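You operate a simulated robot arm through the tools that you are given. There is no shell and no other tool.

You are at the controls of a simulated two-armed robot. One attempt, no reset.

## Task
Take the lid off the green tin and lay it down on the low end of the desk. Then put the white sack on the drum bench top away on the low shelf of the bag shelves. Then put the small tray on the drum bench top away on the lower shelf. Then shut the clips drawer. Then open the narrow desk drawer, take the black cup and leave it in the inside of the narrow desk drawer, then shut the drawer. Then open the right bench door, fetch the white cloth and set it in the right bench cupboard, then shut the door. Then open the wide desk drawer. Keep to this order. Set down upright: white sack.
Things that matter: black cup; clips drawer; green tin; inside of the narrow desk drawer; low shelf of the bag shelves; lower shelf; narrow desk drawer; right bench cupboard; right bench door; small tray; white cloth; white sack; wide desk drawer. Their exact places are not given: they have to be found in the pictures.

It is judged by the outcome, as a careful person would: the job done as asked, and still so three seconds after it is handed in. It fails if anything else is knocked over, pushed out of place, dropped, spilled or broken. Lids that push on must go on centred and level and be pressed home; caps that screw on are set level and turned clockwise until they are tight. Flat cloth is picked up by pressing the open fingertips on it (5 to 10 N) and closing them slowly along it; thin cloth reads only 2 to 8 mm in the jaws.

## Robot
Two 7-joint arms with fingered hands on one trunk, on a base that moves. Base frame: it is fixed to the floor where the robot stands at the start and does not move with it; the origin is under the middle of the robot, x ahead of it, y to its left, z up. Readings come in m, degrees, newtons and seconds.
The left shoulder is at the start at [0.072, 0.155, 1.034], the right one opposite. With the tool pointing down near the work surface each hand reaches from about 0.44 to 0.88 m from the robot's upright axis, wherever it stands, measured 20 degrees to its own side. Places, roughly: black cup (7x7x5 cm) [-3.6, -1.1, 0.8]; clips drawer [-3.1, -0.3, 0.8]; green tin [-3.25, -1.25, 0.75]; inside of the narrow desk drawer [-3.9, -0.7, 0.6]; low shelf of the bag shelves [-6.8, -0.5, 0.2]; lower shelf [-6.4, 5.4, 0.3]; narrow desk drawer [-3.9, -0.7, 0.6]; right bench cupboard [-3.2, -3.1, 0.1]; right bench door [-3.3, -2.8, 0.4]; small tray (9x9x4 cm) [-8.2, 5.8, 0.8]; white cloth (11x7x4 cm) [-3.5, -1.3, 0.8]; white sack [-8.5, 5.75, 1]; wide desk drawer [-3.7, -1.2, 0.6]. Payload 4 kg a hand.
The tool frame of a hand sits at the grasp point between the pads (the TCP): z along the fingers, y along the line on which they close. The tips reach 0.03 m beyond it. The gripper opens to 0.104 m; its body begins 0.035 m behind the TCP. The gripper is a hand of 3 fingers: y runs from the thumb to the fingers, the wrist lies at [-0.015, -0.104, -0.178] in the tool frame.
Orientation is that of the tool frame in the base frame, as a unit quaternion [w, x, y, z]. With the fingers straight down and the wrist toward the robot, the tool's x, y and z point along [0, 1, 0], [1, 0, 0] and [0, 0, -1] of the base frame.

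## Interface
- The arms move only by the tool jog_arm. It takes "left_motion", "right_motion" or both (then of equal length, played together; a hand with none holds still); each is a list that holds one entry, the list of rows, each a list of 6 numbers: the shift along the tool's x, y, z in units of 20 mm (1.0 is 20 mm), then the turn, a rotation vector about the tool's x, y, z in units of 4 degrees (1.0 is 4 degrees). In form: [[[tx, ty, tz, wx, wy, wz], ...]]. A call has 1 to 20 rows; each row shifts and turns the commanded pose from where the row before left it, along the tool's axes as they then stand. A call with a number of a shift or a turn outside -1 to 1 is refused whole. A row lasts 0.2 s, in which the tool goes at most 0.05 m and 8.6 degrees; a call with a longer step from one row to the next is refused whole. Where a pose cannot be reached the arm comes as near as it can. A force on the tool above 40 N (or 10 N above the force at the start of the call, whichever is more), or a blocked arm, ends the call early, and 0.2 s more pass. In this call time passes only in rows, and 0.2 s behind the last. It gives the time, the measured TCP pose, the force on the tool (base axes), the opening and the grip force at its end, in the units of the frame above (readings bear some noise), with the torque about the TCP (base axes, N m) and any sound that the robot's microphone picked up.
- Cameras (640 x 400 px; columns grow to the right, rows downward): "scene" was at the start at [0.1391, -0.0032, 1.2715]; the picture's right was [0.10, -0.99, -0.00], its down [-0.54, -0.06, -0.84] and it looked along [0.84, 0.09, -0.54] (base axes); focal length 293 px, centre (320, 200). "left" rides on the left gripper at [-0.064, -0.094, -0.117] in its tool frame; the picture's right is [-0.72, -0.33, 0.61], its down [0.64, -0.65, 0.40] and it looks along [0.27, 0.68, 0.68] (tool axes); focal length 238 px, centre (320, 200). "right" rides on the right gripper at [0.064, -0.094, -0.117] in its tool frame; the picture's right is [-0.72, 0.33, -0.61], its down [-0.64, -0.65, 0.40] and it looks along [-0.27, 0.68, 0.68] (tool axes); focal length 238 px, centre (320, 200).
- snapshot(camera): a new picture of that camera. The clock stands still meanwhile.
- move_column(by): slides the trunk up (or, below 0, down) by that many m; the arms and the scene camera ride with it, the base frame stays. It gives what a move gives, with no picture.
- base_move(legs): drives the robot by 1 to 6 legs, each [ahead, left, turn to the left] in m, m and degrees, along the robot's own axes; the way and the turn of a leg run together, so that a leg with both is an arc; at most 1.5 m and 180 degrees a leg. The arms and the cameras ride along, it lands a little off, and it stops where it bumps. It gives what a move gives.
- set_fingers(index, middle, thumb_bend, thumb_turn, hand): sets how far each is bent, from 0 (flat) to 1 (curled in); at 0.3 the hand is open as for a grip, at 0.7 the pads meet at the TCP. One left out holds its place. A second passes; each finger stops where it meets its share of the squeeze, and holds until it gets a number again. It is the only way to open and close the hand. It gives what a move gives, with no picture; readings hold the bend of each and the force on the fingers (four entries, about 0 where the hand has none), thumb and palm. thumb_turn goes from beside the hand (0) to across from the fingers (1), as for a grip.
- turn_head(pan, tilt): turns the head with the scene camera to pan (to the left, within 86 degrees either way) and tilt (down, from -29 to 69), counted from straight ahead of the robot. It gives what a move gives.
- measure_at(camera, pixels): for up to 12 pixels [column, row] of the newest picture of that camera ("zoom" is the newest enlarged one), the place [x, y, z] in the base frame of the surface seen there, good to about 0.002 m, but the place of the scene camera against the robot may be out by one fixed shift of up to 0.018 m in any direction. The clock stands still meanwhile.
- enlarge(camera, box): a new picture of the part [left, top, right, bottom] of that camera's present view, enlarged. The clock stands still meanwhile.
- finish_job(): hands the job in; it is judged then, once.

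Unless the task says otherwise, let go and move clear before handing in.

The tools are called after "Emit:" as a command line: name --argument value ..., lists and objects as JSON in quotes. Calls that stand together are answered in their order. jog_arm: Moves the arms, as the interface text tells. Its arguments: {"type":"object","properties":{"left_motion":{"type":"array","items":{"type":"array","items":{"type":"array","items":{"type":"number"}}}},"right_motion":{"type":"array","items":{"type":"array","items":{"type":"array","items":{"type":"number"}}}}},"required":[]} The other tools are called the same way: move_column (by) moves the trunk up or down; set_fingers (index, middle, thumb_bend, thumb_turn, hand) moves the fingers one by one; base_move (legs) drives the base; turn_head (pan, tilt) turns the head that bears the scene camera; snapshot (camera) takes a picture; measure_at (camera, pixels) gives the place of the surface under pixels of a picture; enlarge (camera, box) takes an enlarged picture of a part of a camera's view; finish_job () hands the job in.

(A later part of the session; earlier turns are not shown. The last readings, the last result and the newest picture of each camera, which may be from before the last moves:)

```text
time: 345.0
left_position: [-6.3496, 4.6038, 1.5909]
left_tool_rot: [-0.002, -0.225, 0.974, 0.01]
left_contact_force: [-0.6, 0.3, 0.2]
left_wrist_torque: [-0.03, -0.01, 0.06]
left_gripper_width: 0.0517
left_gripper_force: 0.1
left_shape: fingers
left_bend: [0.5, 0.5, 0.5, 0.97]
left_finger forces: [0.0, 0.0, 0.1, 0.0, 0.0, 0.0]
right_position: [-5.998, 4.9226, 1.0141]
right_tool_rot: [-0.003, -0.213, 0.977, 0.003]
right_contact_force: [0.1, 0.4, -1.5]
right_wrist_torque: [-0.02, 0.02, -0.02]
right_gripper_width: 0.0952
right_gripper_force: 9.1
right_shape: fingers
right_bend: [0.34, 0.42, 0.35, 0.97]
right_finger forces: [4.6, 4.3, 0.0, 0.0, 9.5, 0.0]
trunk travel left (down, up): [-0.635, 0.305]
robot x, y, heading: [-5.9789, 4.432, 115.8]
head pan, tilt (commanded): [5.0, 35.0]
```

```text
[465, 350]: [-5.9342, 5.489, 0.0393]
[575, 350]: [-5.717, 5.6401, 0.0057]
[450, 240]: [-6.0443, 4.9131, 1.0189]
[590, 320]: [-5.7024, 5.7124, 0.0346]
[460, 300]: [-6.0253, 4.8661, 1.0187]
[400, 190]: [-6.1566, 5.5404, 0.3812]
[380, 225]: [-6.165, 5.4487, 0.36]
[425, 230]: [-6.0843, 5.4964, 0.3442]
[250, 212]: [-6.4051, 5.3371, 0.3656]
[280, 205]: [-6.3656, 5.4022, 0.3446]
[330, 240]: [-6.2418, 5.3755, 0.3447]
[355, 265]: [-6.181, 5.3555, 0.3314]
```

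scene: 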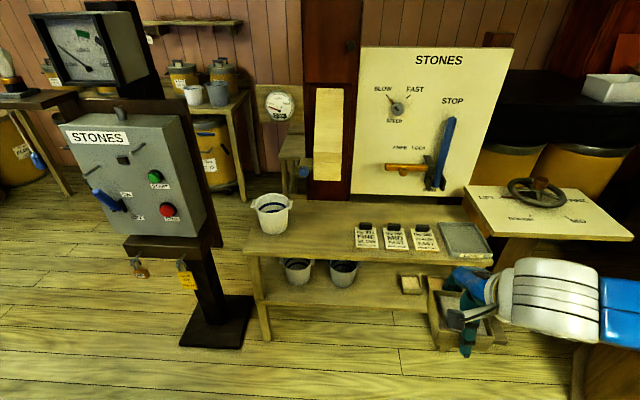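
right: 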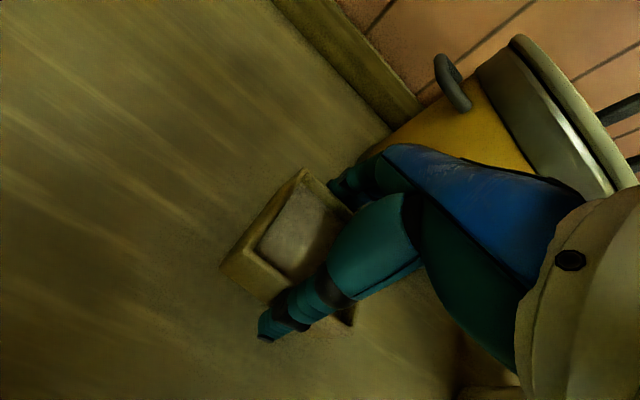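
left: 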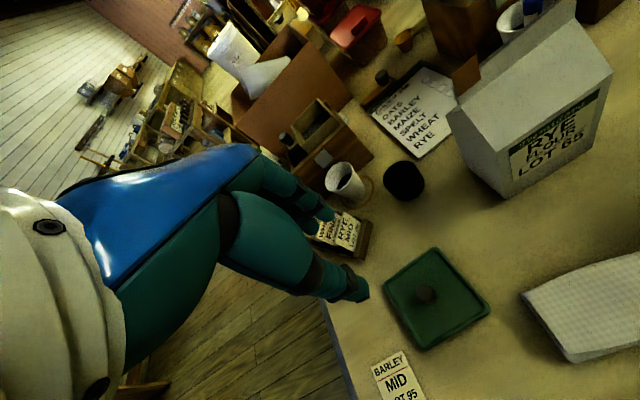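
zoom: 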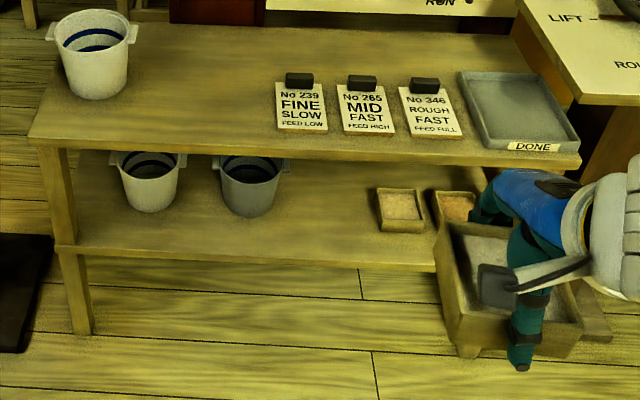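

The "box" at right was just the held tray close to the camera; the shelf gap between bucket and small tray is ~0.19 m wide. I'll lower the trunk and drive forward 0.30 m toward the shelf.

Emit:
move_column --by -0.4

Emit:
move_column --by -0.22

Emit:
base_move --legs '[[0.28, 0.012, 0]]'

Emit:
turn_head --pan -10 --tilt 35

Emit:
snapshot --camera "scene"

Emit:
snapshot --camera "right"

```text
time: 348.9
left_position: [-6.3496, 4.6028, 1.1921]
left_tool_rot: [-0.003, -0.226, 0.974, 0.009]
left_contact_force: [0.2, 0.1, 0.0]
left_wrist_torque: [-0.01, -0.01, 0.03]
left_gripper_width: 0.0518
left_gripper_force: 0.1
left_shape: fingers
left_bend: [0.5, 0.5, 0.5, 0.97]
left_finger forces: [0.0, 0.0, 0.1, 0.0, 0.1, 0.0]
right_position: [-5.9977, 4.9228, 0.6149]
right_tool_rot: [-0.003, -0.213, 0.977, 0.004]
right_contact_force: [-0.5, -0.5, -0.3]
right_wrist_torque: [-0.03, -0.03, 0.01]
right_gripper_width: 0.0948
right_gripper_force: 9.4
right_shape: fingers
right_bend: [0.34, 0.42, 0.35, 0.97]
right_finger forces: [4.7, 4.5, 0.0, 0.1, 9.4, 0.1]
trunk travel left (down, up): [-0.235, 0.705]
robot x, y, heading: [-5.9755, 4.4258, 115.9]
head pan, tilt (commanded): [5.0, 35.0]
```

```text
time: 351.2
left_position: [-6.3489, 4.6038, 0.9724]
left_tool_rot: [-0.003, -0.226, 0.974, 0.01]
left_contact_force: [-0.1, 0.5, 0.0]
left_wrist_torque: [0.0, 0.01, -0.02]
left_gripper_width: 0.0518
left_gripper_force: 0.0
left_shape: fingers
left_bend: [0.5, 0.5, 0.5, 0.97]
left_finger forces: [0.1, 0.1, 0.0, 0.0, 0.1, 0.0]
right_position: [-5.9983, 4.9221, 0.3952]
right_tool_rot: [-0.004, -0.213, 0.977, 0.003]
right_contact_force: [0.8, -0.7, -1.0]
right_wrist_torque: [-0.02, -0.07, 0.0]
right_gripper_width: 0.0948
right_gripper_force: 9.3
right_shape: fingers
right_bend: [0.34, 0.42, 0.35, 0.97]
right_finger forces: [4.7, 4.4, 0.0, 0.1, 9.5, 0.0]
trunk travel left (down, up): [-0.015, 0.925]
robot x, y, heading: [-5.9796, 4.427, 115.9]
head pan, tilt (commanded): [5.0, 35.0]
```

```text
time: 353.1
left_position: [-6.481, 4.8502, 0.9703]
left_tool_rot: [-0.002, -0.223, 0.975, 0.01]
left_contact_force: [-0.5, -1.1, -0.6]
left_wrist_torque: [0.03, 0.01, 0.0]
left_gripper_width: 0.0517
left_gripper_force: 0.1
left_shape: fingers
left_bend: [0.5, 0.5, 0.5, 0.97]
left_finger forces: [0.1, 0.1, 0.0, 0.0, 0.0, 0.0]
right_position: [-6.1288, 5.1688, 0.3946]
right_tool_rot: [-0.003, -0.209, 0.978, 0.003]
right_contact_force: [0.7, 0.2, -1.3]
right_wrist_torque: [-0.01, 0.0, -0.02]
right_gripper_width: 0.095
right_gripper_force: 9.0
right_shape: fingers
right_bend: [0.34, 0.42, 0.35, 0.97]
right_finger forces: [4.7, 4.4, 0.0, 0.0, 9.4, 0.1]
trunk travel left (down, up): [-0.015, 0.925]
robot x, y, heading: [-6.111, 4.6715, 115.4]
head pan, tilt (commanded): [5.0, 35.0]
```

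```text
time: 353.9
left_position: [-6.4823, 4.8497, 0.9707]
left_tool_rot: [-0.003, -0.222, 0.975, 0.01]
left_contact_force: [-0.4, -0.4, 1.0]
left_wrist_torque: [0.03, 0.0, 0.02]
left_gripper_width: 0.0517
left_gripper_force: 0.1
left_shape: fingers
left_bend: [0.5, 0.5, 0.5, 0.97]
left_finger forces: [0.1, 0.1, 0.1, 0.0, 0.1, 0.0]
right_position: [-6.1271, 5.1676, 0.3939]
right_tool_rot: [-0.004, -0.21, 0.978, 0.003]
right_contact_force: [0.3, -0.3, -1.8]
right_wrist_torque: [0.01, -0.01, 0.0]
right_gripper_width: 0.0948
right_gripper_force: 9.1
right_shape: fingers
right_bend: [0.34, 0.42, 0.35, 0.97]
right_finger forces: [4.7, 4.5, 0.0, 0.0, 9.5, 0.1]
trunk travel left (down, up): [-0.015, 0.925]
robot x, y, heading: [-6.1115, 4.6735, 116.0]
head pan, tilt (commanded): [-10.0, 35.0]
```

```text
taken
```

scene: 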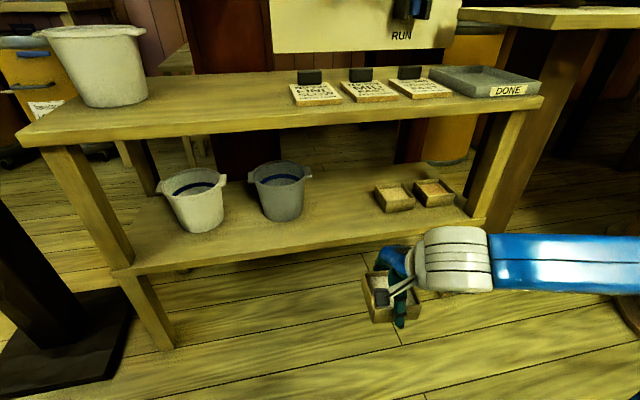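

```text
taken
```

right: 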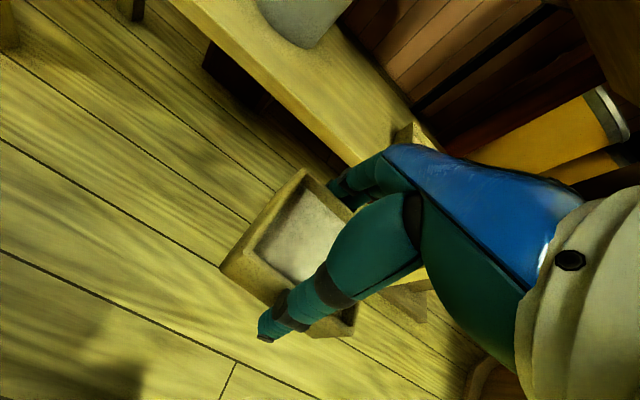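

The gap between grey bucket (280,195) and small tray (393,198) is clear at about (342,215). I'll measure the spots and the held tray from this view.

Emit:
measure_at --camera "scene" --pixels '[[298, 215], [308, 205], [376, 200], [378, 210], [342, 215], [340, 230], [340, 244], [342, 200], [370, 290], [400, 318], [365, 275], [330, 118]]'

Emit:
enlarge --camera "scene" --box '[330, 220, 450, 340]'

```text
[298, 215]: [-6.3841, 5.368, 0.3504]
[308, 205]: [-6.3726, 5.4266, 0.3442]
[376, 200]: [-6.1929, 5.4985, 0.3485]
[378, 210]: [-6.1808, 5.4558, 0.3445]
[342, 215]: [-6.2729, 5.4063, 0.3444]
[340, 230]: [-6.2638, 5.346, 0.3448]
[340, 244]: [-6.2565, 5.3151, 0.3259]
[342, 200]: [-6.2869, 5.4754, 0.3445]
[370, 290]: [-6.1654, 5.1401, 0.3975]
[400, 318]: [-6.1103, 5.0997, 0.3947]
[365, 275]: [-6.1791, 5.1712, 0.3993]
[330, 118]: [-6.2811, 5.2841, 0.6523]
```

```text
3.33 times, centred on (390, 280) of scene
```

zoom: 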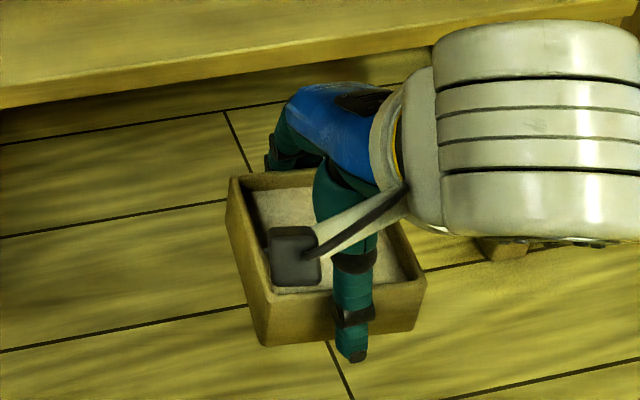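

Needed shift is ~0.29 m forward, 3 cm left. I'll check the wrist's top height against the desk-top underside before going in.

Emit:
measure_at --camera "scene" --pixels '[[455, 230], [430, 235], [480, 232], [520, 238], [415, 245], [600, 238], [240, 133], [240, 130], [400, 112], [400, 118], [330, 122], [330, 126]]'

```text
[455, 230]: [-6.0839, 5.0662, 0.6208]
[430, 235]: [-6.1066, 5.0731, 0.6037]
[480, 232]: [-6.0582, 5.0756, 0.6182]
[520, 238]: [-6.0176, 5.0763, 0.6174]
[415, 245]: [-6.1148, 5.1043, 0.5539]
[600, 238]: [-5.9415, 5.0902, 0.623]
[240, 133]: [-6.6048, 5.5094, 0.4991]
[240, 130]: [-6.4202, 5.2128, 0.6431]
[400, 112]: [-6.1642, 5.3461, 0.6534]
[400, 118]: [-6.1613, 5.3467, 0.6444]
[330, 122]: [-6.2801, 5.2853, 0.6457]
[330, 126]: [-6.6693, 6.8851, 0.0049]
```

The wrist top (0.616) clears the desk underside (0.637) by 2 cm. I'll step the base forward 0.12 m and left 3 cm, then re-measure.

Emit:
base_move --legs '[[0.12, 0.03, 0]]'

Emit:
snapshot --camera "scene"

Emit:
measure_at --camera "scene" --pixels '[[340, 180], [340, 200], [370, 190], [300, 200]]'

```text
time: 355.2
left_position: [-6.5603, 4.9463, 0.9703]
left_tool_rot: [-0.003, -0.223, 0.975, 0.009]
left_contact_force: [-0.9, -0.4, 0.0]
left_wrist_torque: [0.0, -0.01, -0.03]
left_gripper_width: 0.0518
left_gripper_force: 0.0
left_shape: fingers
left_bend: [0.5, 0.5, 0.5, 0.97]
left_finger forces: [0.1, 0.0, 0.0, 0.1, 0.0, 0.1]
right_position: [-6.207, 5.2634, 0.3947]
right_tool_rot: [-0.003, -0.209, 0.978, 0.004]
right_contact_force: [0.3, -0.5, -0.7]
right_wrist_torque: [-0.01, 0.02, 0.02]
right_gripper_width: 0.0947
right_gripper_force: 9.1
right_shape: fingers
right_bend: [0.34, 0.42, 0.35, 0.97]
right_finger forces: [4.7, 4.3, 0.1, 0.1, 9.4, 0.1]
trunk travel left (down, up): [-0.015, 0.925]
robot x, y, heading: [-6.1904, 4.77, 115.4]
head pan, tilt (commanded): [-10.0, 35.0]
```

```text
taken
```

scene: 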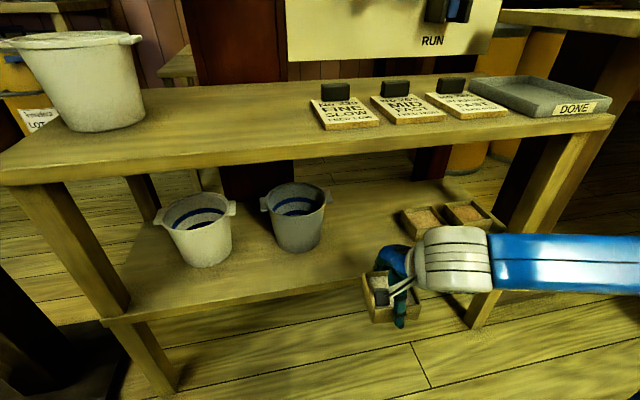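

```text
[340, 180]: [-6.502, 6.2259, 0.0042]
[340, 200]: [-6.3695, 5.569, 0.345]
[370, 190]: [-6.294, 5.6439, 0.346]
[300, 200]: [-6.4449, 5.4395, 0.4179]
```

TCP is 0.17 m short of the target, laterally aligned. I'll extend 0.10 m and look.

Emit:
jog_arm --right_motion '[[[0, 0.9, 0.05, 0, 0, 0], [0, 0.9, 0.05, 0, 0, 0], [0, 0.9, 0.05, 0, 0, 0], [0, 0.9, 0.05, 0, 0, 0], [0, 0.9, 0, 0, 0, 0]]]'

Emit:
snapshot --camera "scene"

Emit:
snapshot --camera "right"

```text
time: 356.4
left_position: [-6.5609, 4.9447, 0.9703]
left_tool_rot: [-0.002, -0.223, 0.975, 0.009]
left_contact_force: [-0.2, -0.8, 0.6]
left_wrist_torque: [-0.03, -0.02, -0.02]
left_gripper_width: 0.052
left_gripper_force: 0.1
left_shape: fingers
left_bend: [0.5, 0.5, 0.5, 0.97]
left_finger forces: [0.1, 0.0, 0.0, 0.0, 0.1, 0.1]
right_position: [-6.2444, 5.3453, 0.3921]
right_tool_rot: [-0.003, -0.211, 0.977, 0.004]
right_contact_force: [-0.3, 0.2, -2.0]
right_wrist_torque: [0.01, -0.05, 0.02]
right_gripper_width: 0.095
right_gripper_force: 8.7
right_shape: fingers
right_bend: [0.34, 0.42, 0.35, 0.97]
right_finger forces: [4.6, 4.4, 0.0, 0.0, 9.3, 0.0]
trunk travel left (down, up): [-0.015, 0.925]
robot x, y, heading: [-6.1897, 4.768, 115.5]
head pan, tilt (commanded): [-10.0, 35.0]
```

```text
taken
```

scene: 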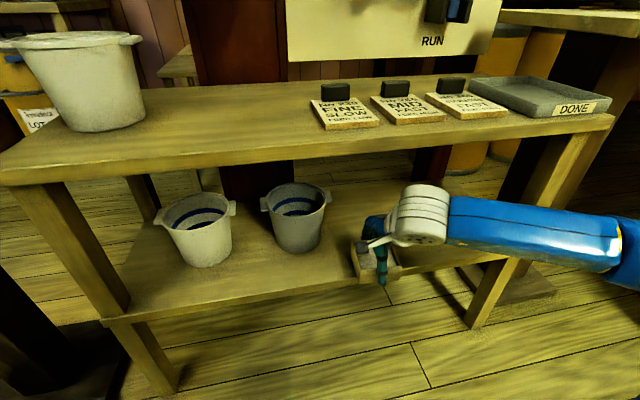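

```text
taken
```

right: 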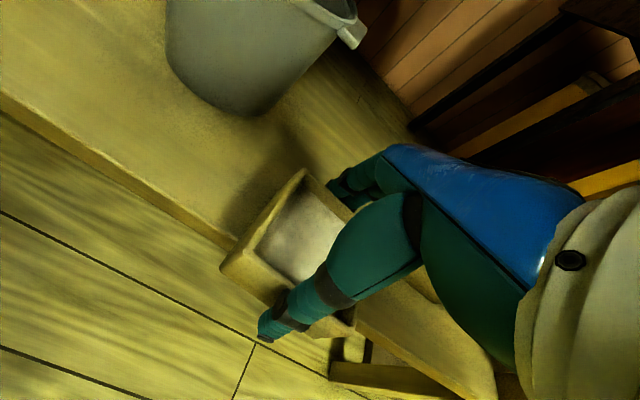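

Clear so far: the tray front is over the shelf. I'll extend the last 7 cm.

Emit:
jog_arm --right_motion '[[[0, 0.9, 0, 0, 0, 0], [0, 0.9, 0, 0, 0, 0], [0, 0.9, 0, 0, 0, 0], [0, 0.9, 0, 0, 0, 0]]]'

Emit:
snapshot --camera "scene"

Emit:
snapshot --camera "right"

```text
time: 357.4
left_position: [-6.5615, 4.9447, 0.9713]
left_tool_rot: [-0.002, -0.223, 0.975, 0.01]
left_contact_force: [-0.6, 0.6, 0.1]
left_wrist_torque: [0.0, -0.01, 0.01]
left_gripper_width: 0.0516
left_gripper_force: 0.2
left_shape: fingers
left_bend: [0.5, 0.5, 0.5, 0.97]
left_finger forces: [0.0, 0.0, 0.0, 0.0, 0.0, 0.0]
right_position: [-6.275, 5.4116, 0.3916]
right_tool_rot: [-0.005, -0.21, 0.978, 0.003]
right_contact_force: [0.4, -0.3, -1.7]
right_wrist_torque: [0.01, 0.01, 0.01]
right_gripper_width: 0.095
right_gripper_force: 9.1
right_shape: fingers
right_bend: [0.34, 0.42, 0.35, 0.97]
right_finger forces: [4.6, 4.3, 0.1, 0.1, 9.2, 0.0]
trunk travel left (down, up): [-0.015, 0.925]
robot x, y, heading: [-6.193, 4.7694, 115.7]
head pan, tilt (commanded): [-10.0, 35.0]
```

```text
taken
```

scene: 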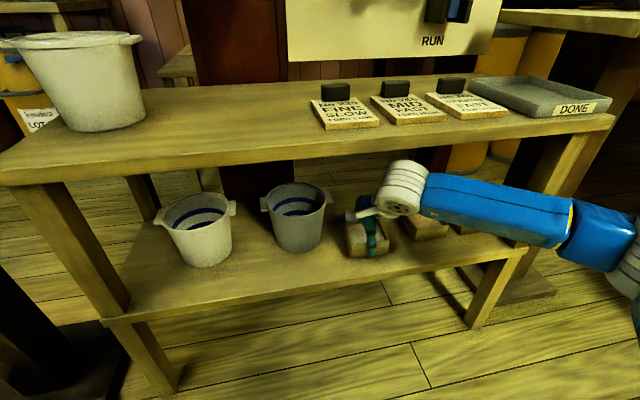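

```text
taken
```

right: 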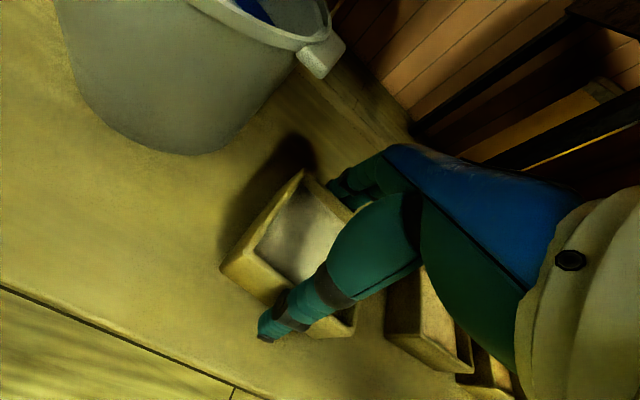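

The tray is between bucket and small tray with clear gaps. I'll lower gently until contact.

Emit:
jog_arm --right_motion '[[[0, 0, 0.25, 0, 0, 0], [0, 0, 0.2, 0, 0, 0]]]'

Emit:
jog_arm --right_motion '[[[0, 0, 0.12, 0, 0, 0]]]'

```text
time: 358.0
left_position: [-6.5608, 4.9451, 0.9704]
left_tool_rot: [-0.002, -0.222, 0.975, 0.01]
left_contact_force: [-0.7, 0.1, 0.0]
left_wrist_torque: [0.01, 0.01, -0.01]
left_gripper_width: 0.0517
left_gripper_force: 0.1
left_shape: fingers
left_bend: [0.5, 0.5, 0.5, 0.97]
left_finger forces: [0.0, 0.1, 0.1, 0.0, 0.0, 0.0]
right_position: [-6.2736, 5.4124, 0.3829]
right_tool_rot: [-0.003, -0.211, 0.978, 0.003]
right_contact_force: [0.7, 0.7, -1.3]
right_wrist_torque: [0.02, -0.02, -0.02]
right_gripper_width: 0.095
right_gripper_force: 9.4
right_shape: fingers
right_bend: [0.34, 0.42, 0.35, 0.97]
right_finger forces: [4.6, 4.3, 0.0, 0.0, 9.2, 0.0]
trunk travel left (down, up): [-0.015, 0.925]
robot x, y, heading: [-6.1913, 4.7696, 115.8]
head pan, tilt (commanded): [-10.0, 35.0]
```

```text
time: 358.4
left_position: [-6.5597, 4.9456, 0.9705]
left_tool_rot: [-0.003, -0.223, 0.975, 0.011]
left_contact_force: [1.0, 0.1, -0.9]
left_wrist_torque: [0.02, 0.0, 0.02]
left_gripper_width: 0.0519
left_gripper_force: 0.0
left_shape: fingers
left_bend: [0.5, 0.5, 0.5, 0.97]
left_finger forces: [0.0, 0.0, 0.0, 0.1, 0.1, 0.0]
right_position: [-6.2736, 5.4105, 0.3805]
right_tool_rot: [-0.003, -0.211, 0.977, 0.003]
right_contact_force: [0.2, 0.2, -0.9]
right_wrist_torque: [0.02, 0.01, 0.04]
right_gripper_width: 0.095
right_gripper_force: 9.2
right_shape: fingers
right_bend: [0.34, 0.42, 0.35, 0.97]
right_finger forces: [4.8, 4.4, 0.1, 0.1, 9.2, 0.0]
trunk travel left (down, up): [-0.015, 0.925]
robot x, y, heading: [-6.1926, 4.7692, 115.6]
head pan, tilt (commanded): [-10.0, 35.0]
```

No clear contact yet at 0.3805; I'll continue in 2 mm steps.

Emit:
jog_arm --right_motion '[[[0, 0, 0.1, 0, 0, 0]]]'

Emit:
jog_arm --right_motion '[[[0, 0, 0.08, 0, 0, 0]]]'

```text
time: 358.8
left_position: [-6.5611, 4.9445, 0.9713]
left_tool_rot: [-0.003, -0.223, 0.975, 0.01]
left_contact_force: [0.2, 0.9, 0.4]
left_wrist_torque: [-0.01, 0.0, 0.0]
left_gripper_width: 0.0517
left_gripper_force: 0.0
left_shape: fingers
left_bend: [0.5, 0.5, 0.5, 0.97]
left_finger forces: [0.1, 0.0, 0.1, 0.1, 0.0, 0.0]
right_position: [-6.2742, 5.4109, 0.3806]
right_tool_rot: [-0.005, -0.21, 0.978, 0.004]
right_contact_force: [0.8, -1.0, 3.3]
right_wrist_torque: [0.1, 0.05, 0.04]
right_gripper_width: 0.0949
right_gripper_force: 9.8
right_shape: fingers
right_bend: [0.34, 0.42, 0.35, 0.97]
right_finger forces: [5.0, 4.1, 0.0, 0.0, 10.3, 0.0]
trunk travel left (down, up): [-0.015, 0.925]
robot x, y, heading: [-6.189, 4.7666, 115.8]
head pan, tilt (commanded): [-10.0, 35.0]
```

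```text
time: 359.2
left_position: [-6.5605, 4.9441, 0.971]
left_tool_rot: [-0.003, -0.223, 0.975, 0.011]
left_contact_force: [-0.4, -0.6, 0.4]
left_wrist_torque: [0.0, 0.01, -0.02]
left_gripper_width: 0.0519
left_gripper_force: 0.0
left_shape: fingers
left_bend: [0.5, 0.5, 0.5, 0.97]
left_finger forces: [0.0, 0.0, 0.0, 0.0, 0.0, 0.0]
right_position: [-6.275, 5.4112, 0.3793]
right_tool_rot: [-0.004, -0.21, 0.978, 0.005]
right_contact_force: [0.7, -2.0, 8.6]
right_wrist_torque: [0.2, 0.08, 0.01]
right_gripper_width: 0.0953
right_gripper_force: 10.8
right_shape: fingers
right_bend: [0.34, 0.42, 0.35, 0.97]
right_finger forces: [5.1, 4.2, 0.0, 0.1, 10.9, 0.0]
trunk travel left (down, up): [-0.015, 0.925]
robot x, y, heading: [-6.1903, 4.77, 115.8]
head pan, tilt (commanded): [-10.0, 35.0]
```

The tray is on the shelf (8.6 N up). I'll open the fingers evenly and lift straight up a little, then withdraw.

Emit:
set_fingers --hand "right" --index 0.24 --middle 0.26 --thumb_bend 0.24

Emit:
snapshot --camera "right"

Emit:
snapshot --camera "scene"

```text
time: 360.2
left_position: [-6.5605, 4.9452, 0.9711]
left_tool_rot: [-0.003, -0.223, 0.975, 0.011]
left_contact_force: [-0.3, 0.2, -0.5]
left_wrist_torque: [0.0, -0.02, 0.0]
left_gripper_width: 0.0518
left_gripper_force: 0.0
left_shape: fingers
left_bend: [0.5, 0.5, 0.5, 0.97]
left_finger forces: [0.0, 0.0, 0.1, 0.1, 0.0, 0.0]
right_position: [-6.2744, 5.4112, 0.377]
right_tool_rot: [-0.003, -0.211, 0.977, 0.004]
right_contact_force: [-0.1, -0.7, -0.3]
right_wrist_torque: [0.01, 0.02, 0.01]
right_gripper_width: 0.1166
right_gripper_force: 0.0
right_shape: fingers
right_bend: [0.24, 0.26, 0.24, 0.97]
right_finger forces: [0.0, 0.0, 0.0, 0.0, 0.0, 0.1]
trunk travel left (down, up): [-0.015, 0.925]
robot x, y, heading: [-6.1925, 4.7654, 116.0]
head pan, tilt (commanded): [-10.0, 35.0]
```

```text
taken
```

right: 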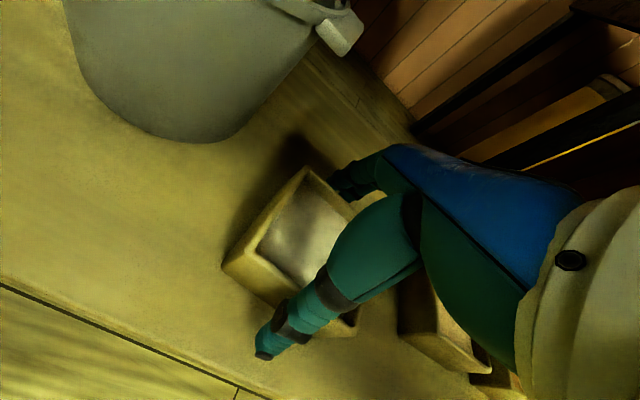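

```text
taken
```

scene: 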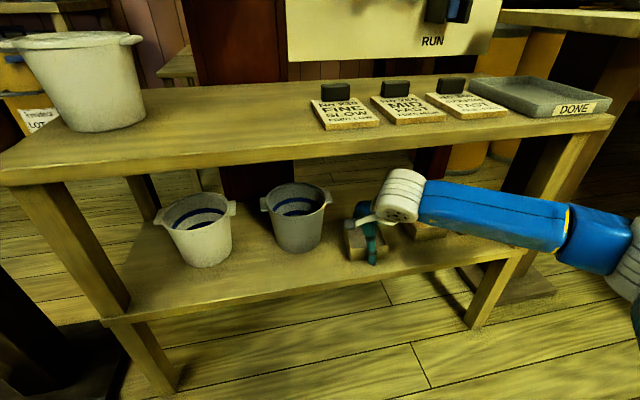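

The tray is released. Lifting straight up would bring my wrist into the desk top, so I'll roll the hand forward-up while raising and backing slightly, so the far fingers clear the rim.

Emit:
jog_arm --right_motion '[[[0, -0.027, -0.153, -0.5, 0, 0], [0, -0.027, -0.153, -0.5, 0, 0], [0, -0.027, -0.153, -0.5, 0, 0], [0, -0.027, -0.153, -0.5, 0, 0], [0, -0.027, -0.153, -0.5, 0, 0]]]'

Emit:
snapshot --camera "right"

Emit:
snapshot --camera "scene"

```text
time: 361.4
left_position: [-6.5602, 4.9454, 0.9708]
left_tool_rot: [-0.002, -0.223, 0.975, 0.011]
left_contact_force: [0.2, -0.2, 0.0]
left_wrist_torque: [-0.02, -0.01, 0.01]
left_gripper_width: 0.0518
left_gripper_force: 0.0
left_shape: fingers
left_bend: [0.5, 0.5, 0.5, 0.97]
left_finger forces: [0.0, 0.1, 0.0, 0.1, 0.0, 0.0]
right_position: [-6.2718, 5.4082, 0.3923]
right_tool_rot: [-0.022, -0.209, 0.974, 0.089]
right_contact_force: [-0.3, -0.5, 0.8]
right_wrist_torque: [-0.03, 0.01, 0.04]
right_gripper_width: 0.1163
right_gripper_force: 0.0
right_shape: fingers
right_bend: [0.24, 0.26, 0.24, 0.97]
right_finger forces: [0.1, 0.1, 0.1, 0.1, 0.0, 0.1]
trunk travel left (down, up): [-0.015, 0.925]
robot x, y, heading: [-6.185, 4.7696, 115.8]
head pan, tilt (commanded): [-10.0, 35.0]
```

```text
taken
```

right: 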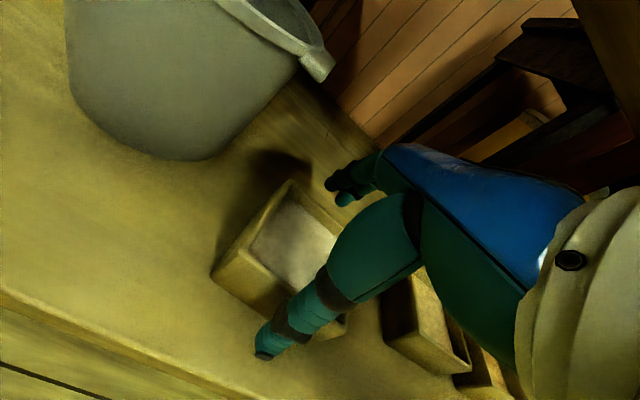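

```text
taken
```

scene: 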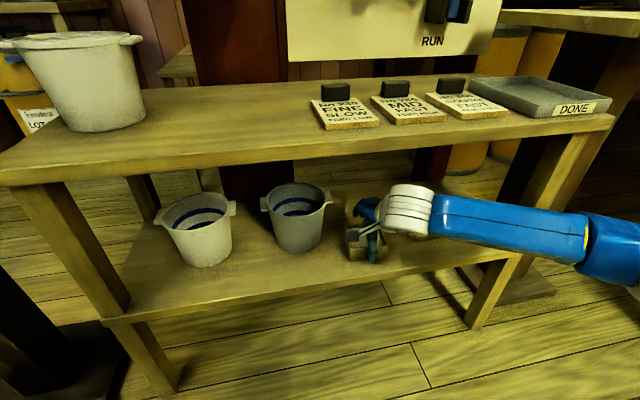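

The roll works without contact; the wrist dropped and moved back. I'll continue the remaining stages.

Emit:
jog_arm --right_motion '[[[0, -0.038, -0.166, -0.5, 0, 0], [0, -0.038, -0.166, -0.5, 0, 0], [0, -0.038, -0.166, -0.5, 0, 0], [0, -0.038, -0.166, -0.5, 0, 0], [0, -0.038, -0.166, -0.5, 0, 0], [0, -0.1, -0.212, -0.5, 0, 0], [0, -0.1, -0.212, -0.5, 0, 0], [0, -0.1, -0.212, -0.5, 0, 0], [0, -0.1, -0.212, -0.5, 0, 0], [0, -0.1, -0.212, -0.5, 0, 0]]]'

Emit:
snapshot --camera "right"

Emit:
enlarge --camera "scene" --box '[280, 140, 480, 300]'

```text
time: 363.6
left_position: [-6.5594, 4.945, 0.9713]
left_tool_rot: [-0.002, -0.223, 0.975, 0.011]
left_contact_force: [0.4, -0.4, -0.7]
left_wrist_torque: [0.01, -0.01, 0.0]
left_gripper_width: 0.0516
left_gripper_force: 0.0
left_shape: fingers
left_bend: [0.5, 0.5, 0.5, 0.97]
left_finger forces: [0.0, 0.0, 0.0, 0.1, 0.0, 0.1]
right_position: [-6.2415, 5.3996, 0.426]
right_tool_rot: [-0.064, -0.216, 0.946, 0.232]
right_contact_force: [0.7, -0.3, 0.0]
right_wrist_torque: [-0.02, 0.02, 0.02]
right_gripper_width: 0.1165
right_gripper_force: 0.1
right_shape: fingers
right_bend: [0.24, 0.26, 0.24, 0.97]
right_finger forces: [0.0, 0.1, 0.0, 0.0, 0.0, 0.1]
right hand out of reach, approached as far as the arm can: row 8, 9, 10
trunk travel left (down, up): [-0.015, 0.925]
robot x, y, heading: [-6.1896, 4.7692, 115.5]
head pan, tilt (commanded): [-10.0, 35.0]
```

```text
taken
```

right: 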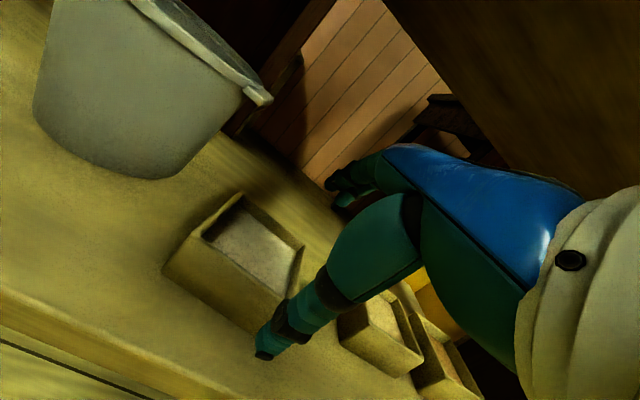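

```text
2.50 times, centred on (380, 220) of scene
```

zoom: 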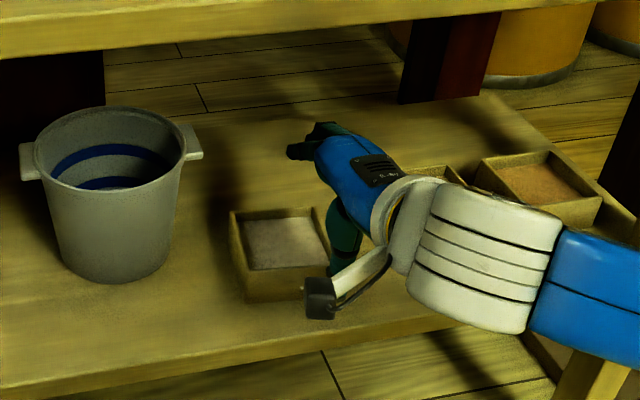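

The hand hit a reach limit and shifted ~2 cm right, but fingertips are above the rim and the thumb is beside the tray's right wall, no contact. I'll back out with the base straight.

Emit:
jog_arm --right_motion '[[[-0.15, 0.1, -0.2, 0, 0, 0]]]'

Emit:
base_move --legs '[[-0.25, 0, 0]]'

Emit:
snapshot --camera "scene"

```text
time: 364.0
left_position: [-6.5609, 4.9448, 0.9706]
left_tool_rot: [-0.003, -0.223, 0.975, 0.011]
left_contact_force: [-0.2, 0.6, -0.4]
left_wrist_torque: [0.01, -0.02, 0.02]
left_gripper_width: 0.0519
left_gripper_force: 0.0
left_shape: fingers
left_bend: [0.5, 0.5, 0.5, 0.97]
left_finger forces: [0.1, 0.0, 0.0, 0.0, 0.0, 0.1]
right_position: [-6.2395, 5.4001, 0.4302]
right_tool_rot: [-0.064, -0.216, 0.946, 0.231]
right_contact_force: [0.5, 0.8, -1.0]
right_wrist_torque: [0.03, -0.01, -0.01]
right_gripper_width: 0.1164
right_gripper_force: 0.2
right_shape: fingers
right_bend: [0.24, 0.26, 0.24, 0.97]
right_finger forces: [0.0, 0.1, 0.1, 0.0, 0.0, 0.0]
trunk travel left (down, up): [-0.015, 0.925]
robot x, y, heading: [-6.1927, 4.7675, 115.8]
head pan, tilt (commanded): [-10.0, 35.0]
```

```text
time: 365.8
left_position: [-6.4527, 4.718, 0.9698]
left_tool_rot: [-0.003, -0.226, 0.974, 0.011]
left_contact_force: [0.1, 0.4, 0.4]
left_wrist_torque: [0.02, -0.02, 0.0]
left_gripper_width: 0.0518
left_gripper_force: 0.0
left_shape: fingers
left_bend: [0.5, 0.5, 0.5, 0.97]
left_finger forces: [0.0, 0.0, 0.0, 0.0, 0.0, 0.0]
right_position: [-6.131, 5.1752, 0.4302]
right_tool_rot: [-0.064, -0.217, 0.946, 0.23]
right_contact_force: [0.0, 0.0, 0.3]
right_wrist_torque: [-0.02, 0.0, 0.04]
right_gripper_width: 0.1166
right_gripper_force: 0.1
right_shape: fingers
right_bend: [0.24, 0.26, 0.24, 0.97]
right_finger forces: [0.0, 0.0, 0.0, 0.0, 0.0, 0.0]
trunk travel left (down, up): [-0.015, 0.925]
robot x, y, heading: [-6.088, 4.5441, 115.8]
head pan, tilt (commanded): [-10.0, 35.0]
```

```text
taken
```

scene: 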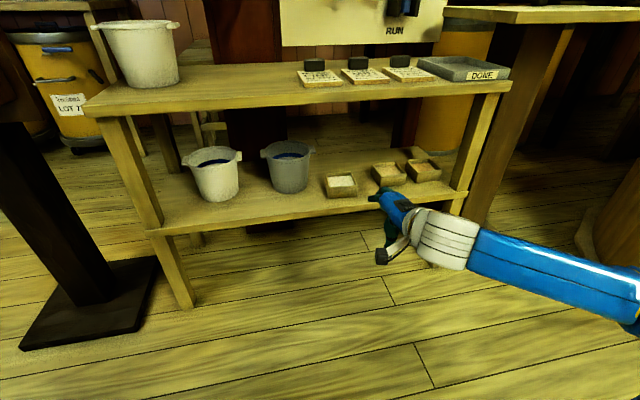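

The tray sits level on the lower shelf at (340,185), neighbours undisturbed. Next is the clips drawer; I'll restore the right hand to fingers-down, raise the trunk and drive back.

Emit:
base_move --legs '[[-0.1, 0, 0]]'

Emit:
move_column --by 0.4

Emit:
jog_arm --right_motion '[[[0, 0, -0.5, 0.9, 0, 0], [0, 0, -0.5, 0.9, 0, 0], [0, 0, -0.5, 0.9, 0, 0], [0, 0, -0.5, 0.9, 0, 0], [0, 0, -0.5, 0.9, 0, 0], [0, 0, -0.5, 0.9, 0, 0], [0, 0, -0.5, 0.9, 0, 0], [0, 0, -0.5, 0.7, 0, 0]]]'

Emit:
move_column --by 0.3

Emit:
snapshot --camera "scene"

```text
time: 366.9
left_position: [-6.4082, 4.6276, 0.9723]
left_tool_rot: [-0.003, -0.224, 0.975, 0.012]
left_contact_force: [0.0, 0.0, -0.2]
left_wrist_torque: [0.04, 0.03, -0.01]
left_gripper_width: 0.0518
left_gripper_force: 0.0
left_shape: fingers
left_bend: [0.5, 0.5, 0.5, 0.97]
left_finger forces: [0.0, 0.1, 0.0, 0.0, 0.0, 0.0]
right_position: [-6.0878, 5.0856, 0.431]
right_tool_rot: [-0.064, -0.217, 0.946, 0.232]
right_contact_force: [-0.3, -0.5, 0.3]
right_wrist_torque: [-0.02, 0.0, 0.0]
right_gripper_width: 0.1166
right_gripper_force: 0.1
right_shape: fingers
right_bend: [0.24, 0.26, 0.24, 0.97]
right_finger forces: [0.0, 0.1, 0.0, 0.1, 0.1, 0.0]
trunk travel left (down, up): [-0.015, 0.925]
robot x, y, heading: [-6.0383, 4.4546, 116.0]
head pan, tilt (commanded): [-10.0, 35.0]
```

```text
time: 370.8
left_position: [-6.4082, 4.6294, 1.3727]
left_tool_rot: [-0.002, -0.224, 0.974, 0.011]
left_contact_force: [0.1, -0.3, 0.8]
left_wrist_torque: [0.01, -0.01, 0.0]
left_gripper_width: 0.0521
left_gripper_force: 0.0
left_shape: fingers
left_bend: [0.5, 0.5, 0.5, 0.97]
left_finger forces: [0.0, 0.1, 0.1, 0.1, 0.1, 0.0]
right_position: [-6.0888, 5.0854, 0.8317]
right_tool_rot: [-0.065, -0.217, 0.946, 0.232]
right_contact_force: [0.8, -0.6, -0.3]
right_wrist_torque: [0.02, -0.02, 0.0]
right_gripper_width: 0.1163
right_gripper_force: 0.1
right_shape: fingers
right_bend: [0.24, 0.26, 0.24, 0.97]
right_finger forces: [0.0, 0.0, 0.0, 0.0, 0.0, 0.0]
trunk travel left (down, up): [-0.415, 0.525]
robot x, y, heading: [-6.0417, 4.4561, 115.9]
head pan, tilt (commanded): [-10.0, 35.0]
```

```text
time: 372.6
left_position: [-6.4087, 4.6287, 1.3716]
left_tool_rot: [-0.003, -0.224, 0.975, 0.011]
left_contact_force: [-0.5, -0.4, -0.4]
left_wrist_torque: [0.03, 0.04, -0.02]
left_gripper_width: 0.0521
left_gripper_force: 0.1
left_shape: fingers
left_bend: [0.5, 0.5, 0.5, 0.97]
left_finger forces: [0.1, 0.1, 0.0, 0.1, 0.0, 0.0]
right_position: [-6.0786, 5.068, 0.9091]
right_tool_rot: [-0.009, -0.225, 0.974, -0.004]
right_contact_force: [0.4, -0.6, -0.3]
right_wrist_torque: [0.02, -0.01, -0.01]
right_gripper_width: 0.1165
right_gripper_force: 0.0
right_shape: fingers
right_bend: [0.24, 0.26, 0.24, 0.97]
right_finger forces: [0.0, 0.0, 0.0, 0.1, 0.0, 0.0]
trunk travel left (down, up): [-0.415, 0.525]
robot x, y, heading: [-6.0348, 4.4532, 115.8]
head pan, tilt (commanded): [-10.0, 35.0]
```

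```text
time: 375.6
left_position: [-6.4081, 4.6277, 1.6716]
left_tool_rot: [-0.003, -0.224, 0.974, 0.012]
left_contact_force: [-1.0, 0.6, -0.5]
left_wrist_torque: [0.01, -0.03, -0.01]
left_gripper_width: 0.0518
left_gripper_force: 0.1
left_shape: fingers
left_bend: [0.5, 0.5, 0.5, 0.97]
left_finger forces: [0.0, 0.0, 0.0, 0.0, 0.0, 0.0]
right_position: [-6.0782, 5.0678, 1.2075]
right_tool_rot: [-0.009, -0.225, 0.974, -0.005]
right_contact_force: [-0.5, -0.1, 0.0]
right_wrist_torque: [0.01, -0.01, 0.01]
right_gripper_width: 0.1167
right_gripper_force: 0.1
right_shape: fingers
right_bend: [0.24, 0.26, 0.24, 0.97]
right_finger forces: [0.0, 0.0, 0.0, 0.1, 0.0, 0.0]
trunk travel left (down, up): [-0.715, 0.225]
robot x, y, heading: [-6.037, 4.4562, 115.8]
head pan, tilt (commanded): [-10.0, 35.0]
```

```text
taken
```

scene: 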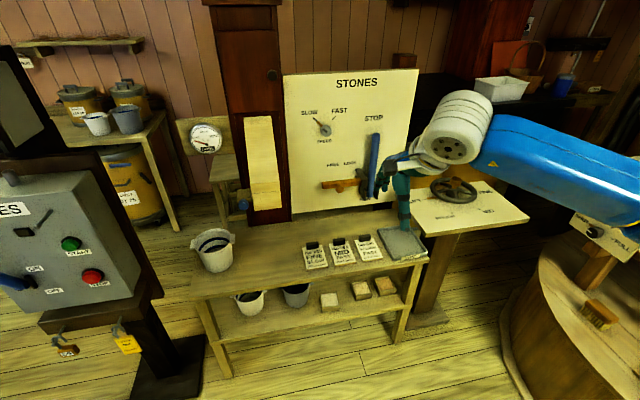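

Now I'll tuck the right hand in, strafe left past the STONES post, and go back down the corridor in stages.

Emit:
jog_arm --right_motion '[[[0, -0.9, 0, 0, 0, 0], [0, -0.9, 0, 0, 0, 0], [0, -0.9, 0, 0, 0, 0], [0, -0.9, 0, 0, 0, 0], [0, -0.9, 0, 0, 0, 0], [0, -0.9, 0, 0, 0, 0], [0, -0.5, 0, 0, 0, 0]]]'

Emit:
base_move --legs '[[-0.02, 0.8, 0.6], [0, 0.8, 0], [0, 0.52, 0]]'

Emit:
base_move --legs '[[-1.4, 0, 0], [-1.4, 0, 0]]'

```text
time: 377.2
left_position: [-6.4085, 4.6283, 1.6718]
left_tool_rot: [-0.003, -0.224, 0.975, 0.011]
left_contact_force: [-0.4, 0.6, -0.1]
left_wrist_torque: [-0.02, -0.02, 0.01]
left_gripper_width: 0.0518
left_gripper_force: 0.1
left_shape: fingers
left_bend: [0.5, 0.5, 0.5, 0.97]
left_finger forces: [0.0, 0.0, 0.0, 0.0, 0.0, 0.1]
right_position: [-6.0247, 4.9619, 1.2075]
right_tool_rot: [-0.01, -0.225, 0.974, -0.005]
right_contact_force: [-0.3, -0.1, 0.0]
right_wrist_torque: [-0.02, -0.03, 0.01]
right_gripper_width: 0.1165
right_gripper_force: 0.0
right_shape: fingers
right_bend: [0.24, 0.26, 0.24, 0.97]
right_finger forces: [0.0, 0.0, 0.1, 0.0, 0.0, 0.1]
trunk travel left (down, up): [-0.715, 0.225]
robot x, y, heading: [-6.0366, 4.4523, 116.1]
head pan, tilt (commanded): [-10.0, 35.0]
```

```text
time: 387.9
left_position: [-8.2691, 3.6803, 1.6734]
left_tool_rot: [-0.008, -0.231, 0.973, 0.011]
left_contact_force: [0.4, 0.6, -0.4]
left_wrist_torque: [0.0, 0.02, 0.0]
left_gripper_width: 0.0517
left_gripper_force: 0.1
left_shape: fingers
left_bend: [0.5, 0.5, 0.5, 0.97]
left_finger forces: [0.1, 0.1, 0.1, 0.0, 0.0, 0.1]
right_position: [-7.8956, 4.0182, 1.2062]
right_tool_rot: [-0.014, -0.233, 0.972, -0.006]
right_contact_force: [-0.3, -0.1, 0.1]
right_wrist_torque: [-0.01, 0.01, -0.05]
right_gripper_width: 0.1167
right_gripper_force: 0.1
right_shape: fingers
right_bend: [0.24, 0.26, 0.24, 0.97]
right_finger forces: [0.0, 0.1, 0.0, 0.0, 0.0, 0.0]
trunk travel left (down, up): [-0.715, 0.225]
robot x, y, heading: [-7.9117, 3.5084, 116.8]
head pan, tilt (commanded): [-10.0, 35.0]
```

```text
time: 401.3
left_position: [-7.0101, 1.2073, 1.6704]
left_tool_rot: [-0.004, -0.243, 0.97, 0.01]
left_contact_force: [-0.7, 0.1, 0.6]
left_wrist_torque: [-0.02, -0.01, 0.03]
left_gripper_width: 0.0517
left_gripper_force: 0.1
left_shape: fingers
left_bend: [0.5, 0.5, 0.5, 0.97]
left_finger forces: [0.0, 0.0, 0.1, 0.0, 0.1, 0.0]
right_position: [-6.6399, 1.5532, 1.207]
right_tool_rot: [-0.011, -0.244, 0.97, -0.004]
right_contact_force: [0.3, -0.1, -0.7]
right_wrist_torque: [-0.01, 0.01, -0.01]
right_gripper_width: 0.1164
right_gripper_force: 0.1
right_shape: fingers
right_bend: [0.24, 0.26, 0.24, 0.97]
right_finger forces: [0.0, 0.0, 0.0, 0.0, 0.0, 0.0]
trunk travel left (down, up): [-0.715, 0.225]
robot x, y, heading: [-6.6353, 1.0414, 118.2]
head pan, tilt (commanded): [-10.0, 35.0]
```

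At e1 1.49, e2 3.63, heading 118.2. I'll continue back through the corridor with a small correction.

Emit:
base_move --legs '[[-1.3, 0.07, -1.8], [-1.3, 0, 0], [-1.4, 0, 0]]'

Emit:
turn_head --pan -70 --tilt 30

Emit:
snapshot --camera "scene"

```text
time: 420.7
left_position: [-5.2009, -2.3846, 1.6716]
left_tool_rot: [-0.004, -0.242, 0.97, 0.012]
left_contact_force: [0.3, -0.3, 0.9]
left_wrist_torque: [0.01, 0.02, 0.01]
left_gripper_width: 0.0516
left_gripper_force: 0.0
left_shape: fingers
left_bend: [0.5, 0.5, 0.5, 0.97]
left_finger forces: [0.1, 0.0, 0.1, 0.0, 0.0, 0.0]
right_position: [-4.8308, -2.0396, 1.2072]
right_tool_rot: [-0.009, -0.242, 0.97, -0.004]
right_contact_force: [0.3, 0.5, -0.3]
right_wrist_torque: [-0.02, -0.02, 0.01]
right_gripper_width: 0.1166
right_gripper_force: 0.1
right_shape: fingers
right_bend: [0.24, 0.26, 0.24, 0.97]
right_finger forces: [0.0, 0.0, 0.1, 0.0, 0.1, 0.0]
trunk travel left (down, up): [-0.715, 0.225]
robot x, y, heading: [-4.8273, -2.5478, 117.9]
head pan, tilt (commanded): [-10.0, 35.0]
```

```text
time: 422.0
left_position: [-5.2008, -2.3857, 1.6726]
left_tool_rot: [-0.004, -0.241, 0.971, 0.012]
left_contact_force: [0.2, 0.0, -0.4]
left_wrist_torque: [0.0, 0.0, 0.08]
left_gripper_width: 0.0518
left_gripper_force: 0.0
left_shape: fingers
left_bend: [0.5, 0.5, 0.5, 0.97]
left_finger forces: [0.0, 0.0, 0.1, 0.0, 0.0, 0.0]
right_position: [-4.8298, -2.041, 1.2086]
right_tool_rot: [-0.01, -0.242, 0.97, -0.003]
right_contact_force: [-0.2, 0.0, -0.4]
right_wrist_torque: [-0.02, 0.03, -0.01]
right_gripper_width: 0.1165
right_gripper_force: 0.1
right_shape: fingers
right_bend: [0.24, 0.26, 0.24, 0.97]
right_finger forces: [0.0, 0.1, 0.1, 0.1, 0.1, 0.0]
trunk travel left (down, up): [-0.715, 0.225]
robot x, y, heading: [-4.8291, -2.547, 118.3]
head pan, tilt (commanded): [-70.0, 30.0]
```

```text
taken
```

scene: 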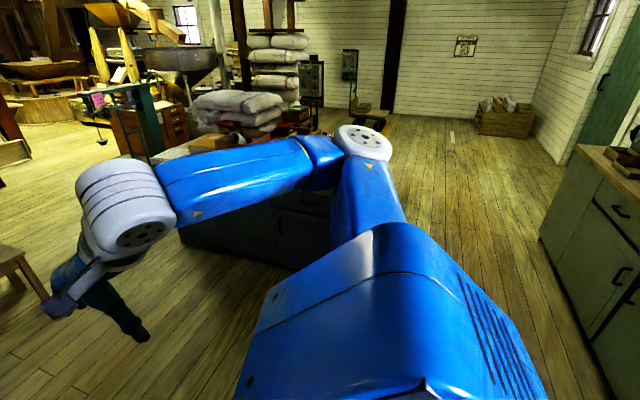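

At e1 1.47, e2 -0.39. I'll align and strafe right through the passage to the front side of the desk.

Emit:
base_move --legs '[[-0.2, 0, -1.9], [0, -1.4, 0], [0, -1.3, 0]]'

Emit:
turn_head --pan 0 --tilt 30

Emit:
snapshot --camera "scene"

```text
time: 436.4
left_position: [-2.656, -1.3731, 1.6717]
left_tool_rot: [-0.002, -0.226, 0.974, 0.012]
left_contact_force: [-0.1, 0.0, -0.4]
left_wrist_torque: [-0.02, -0.02, 0.02]
left_gripper_width: 0.0519
left_gripper_force: 0.0
left_shape: fingers
left_bend: [0.5, 0.5, 0.5, 0.97]
left_finger forces: [0.0, 0.0, 0.1, 0.0, 0.1, 0.0]
right_position: [-2.2737, -1.0387, 1.2082]
right_tool_rot: [-0.008, -0.227, 0.974, -0.002]
right_contact_force: [0.7, 0.2, 0.9]
right_wrist_torque: [0.01, 0.02, 0.0]
right_gripper_width: 0.1165
right_gripper_force: 0.1
right_shape: fingers
right_bend: [0.24, 0.26, 0.24, 0.97]
right_finger forces: [0.1, 0.0, 0.1, 0.1, 0.0, 0.0]
trunk travel left (down, up): [-0.715, 0.225]
robot x, y, heading: [-2.2865, -1.5398, 116.2]
head pan, tilt (commanded): [-70.0, 30.0]
```

```text
time: 437.8
left_position: [-2.6529, -1.3728, 1.673]
left_tool_rot: [-0.005, -0.226, 0.974, 0.013]
left_contact_force: [-0.3, -0.3, -0.3]
left_wrist_torque: [-0.01, -0.01, 0.02]
left_gripper_width: 0.0517
left_gripper_force: 0.0
left_shape: fingers
left_bend: [0.5, 0.5, 0.5, 0.97]
left_finger forces: [0.1, 0.0, 0.1, 0.1, 0.0, 0.1]
right_position: [-2.2708, -1.0384, 1.208]
right_tool_rot: [-0.01, -0.228, 0.974, -0.004]
right_contact_force: [-0.3, 0.7, -0.9]
right_wrist_torque: [0.01, -0.01, -0.01]
right_gripper_width: 0.1164
right_gripper_force: 0.0
right_shape: fingers
right_bend: [0.24, 0.26, 0.24, 0.97]
right_finger forces: [0.0, 0.0, 0.0, 0.1, 0.1, 0.1]
trunk travel left (down, up): [-0.715, 0.225]
robot x, y, heading: [-2.2876, -1.5424, 115.9]
head pan, tilt (commanded): [0.0, 30.0]
```

```text
taken
```

scene: 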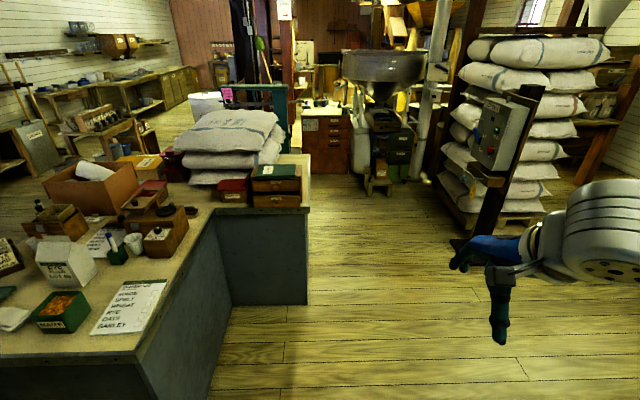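

The CARDS/CLIPS box is at (276,185) facing me. I'll enlarge and measure.

Emit:
enlarge --camera "scene" --box '[210, 150, 320, 220]'

Emit:
measure_at --camera "zoom" --pixels '[[250, 180], [520, 180], [250, 270], [520, 270], [385, 185], [385, 270], [250, 310], [525, 310], [385, 300], [385, 250], [250, 240], [520, 240]]'

```text
5.71 times, centred on (265, 185) of scene
```

zoom: 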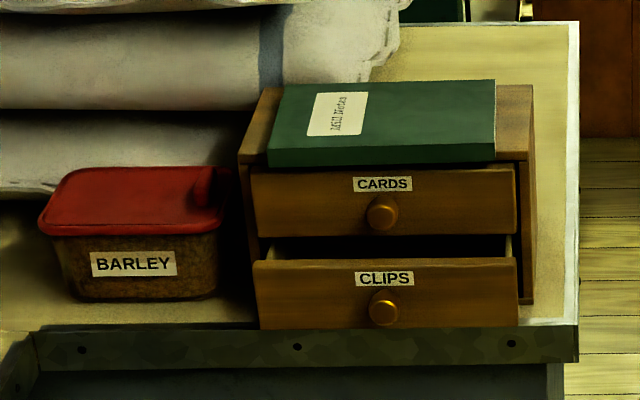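

```text
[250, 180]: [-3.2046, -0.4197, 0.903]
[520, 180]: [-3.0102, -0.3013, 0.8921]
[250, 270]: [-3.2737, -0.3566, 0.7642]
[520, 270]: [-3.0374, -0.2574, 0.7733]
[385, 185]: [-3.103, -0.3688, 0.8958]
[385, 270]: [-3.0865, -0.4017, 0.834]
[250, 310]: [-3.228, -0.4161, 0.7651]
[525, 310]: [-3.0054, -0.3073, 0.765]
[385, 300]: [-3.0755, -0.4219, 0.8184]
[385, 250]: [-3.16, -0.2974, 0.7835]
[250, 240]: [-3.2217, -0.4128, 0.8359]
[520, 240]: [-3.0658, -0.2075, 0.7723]
```

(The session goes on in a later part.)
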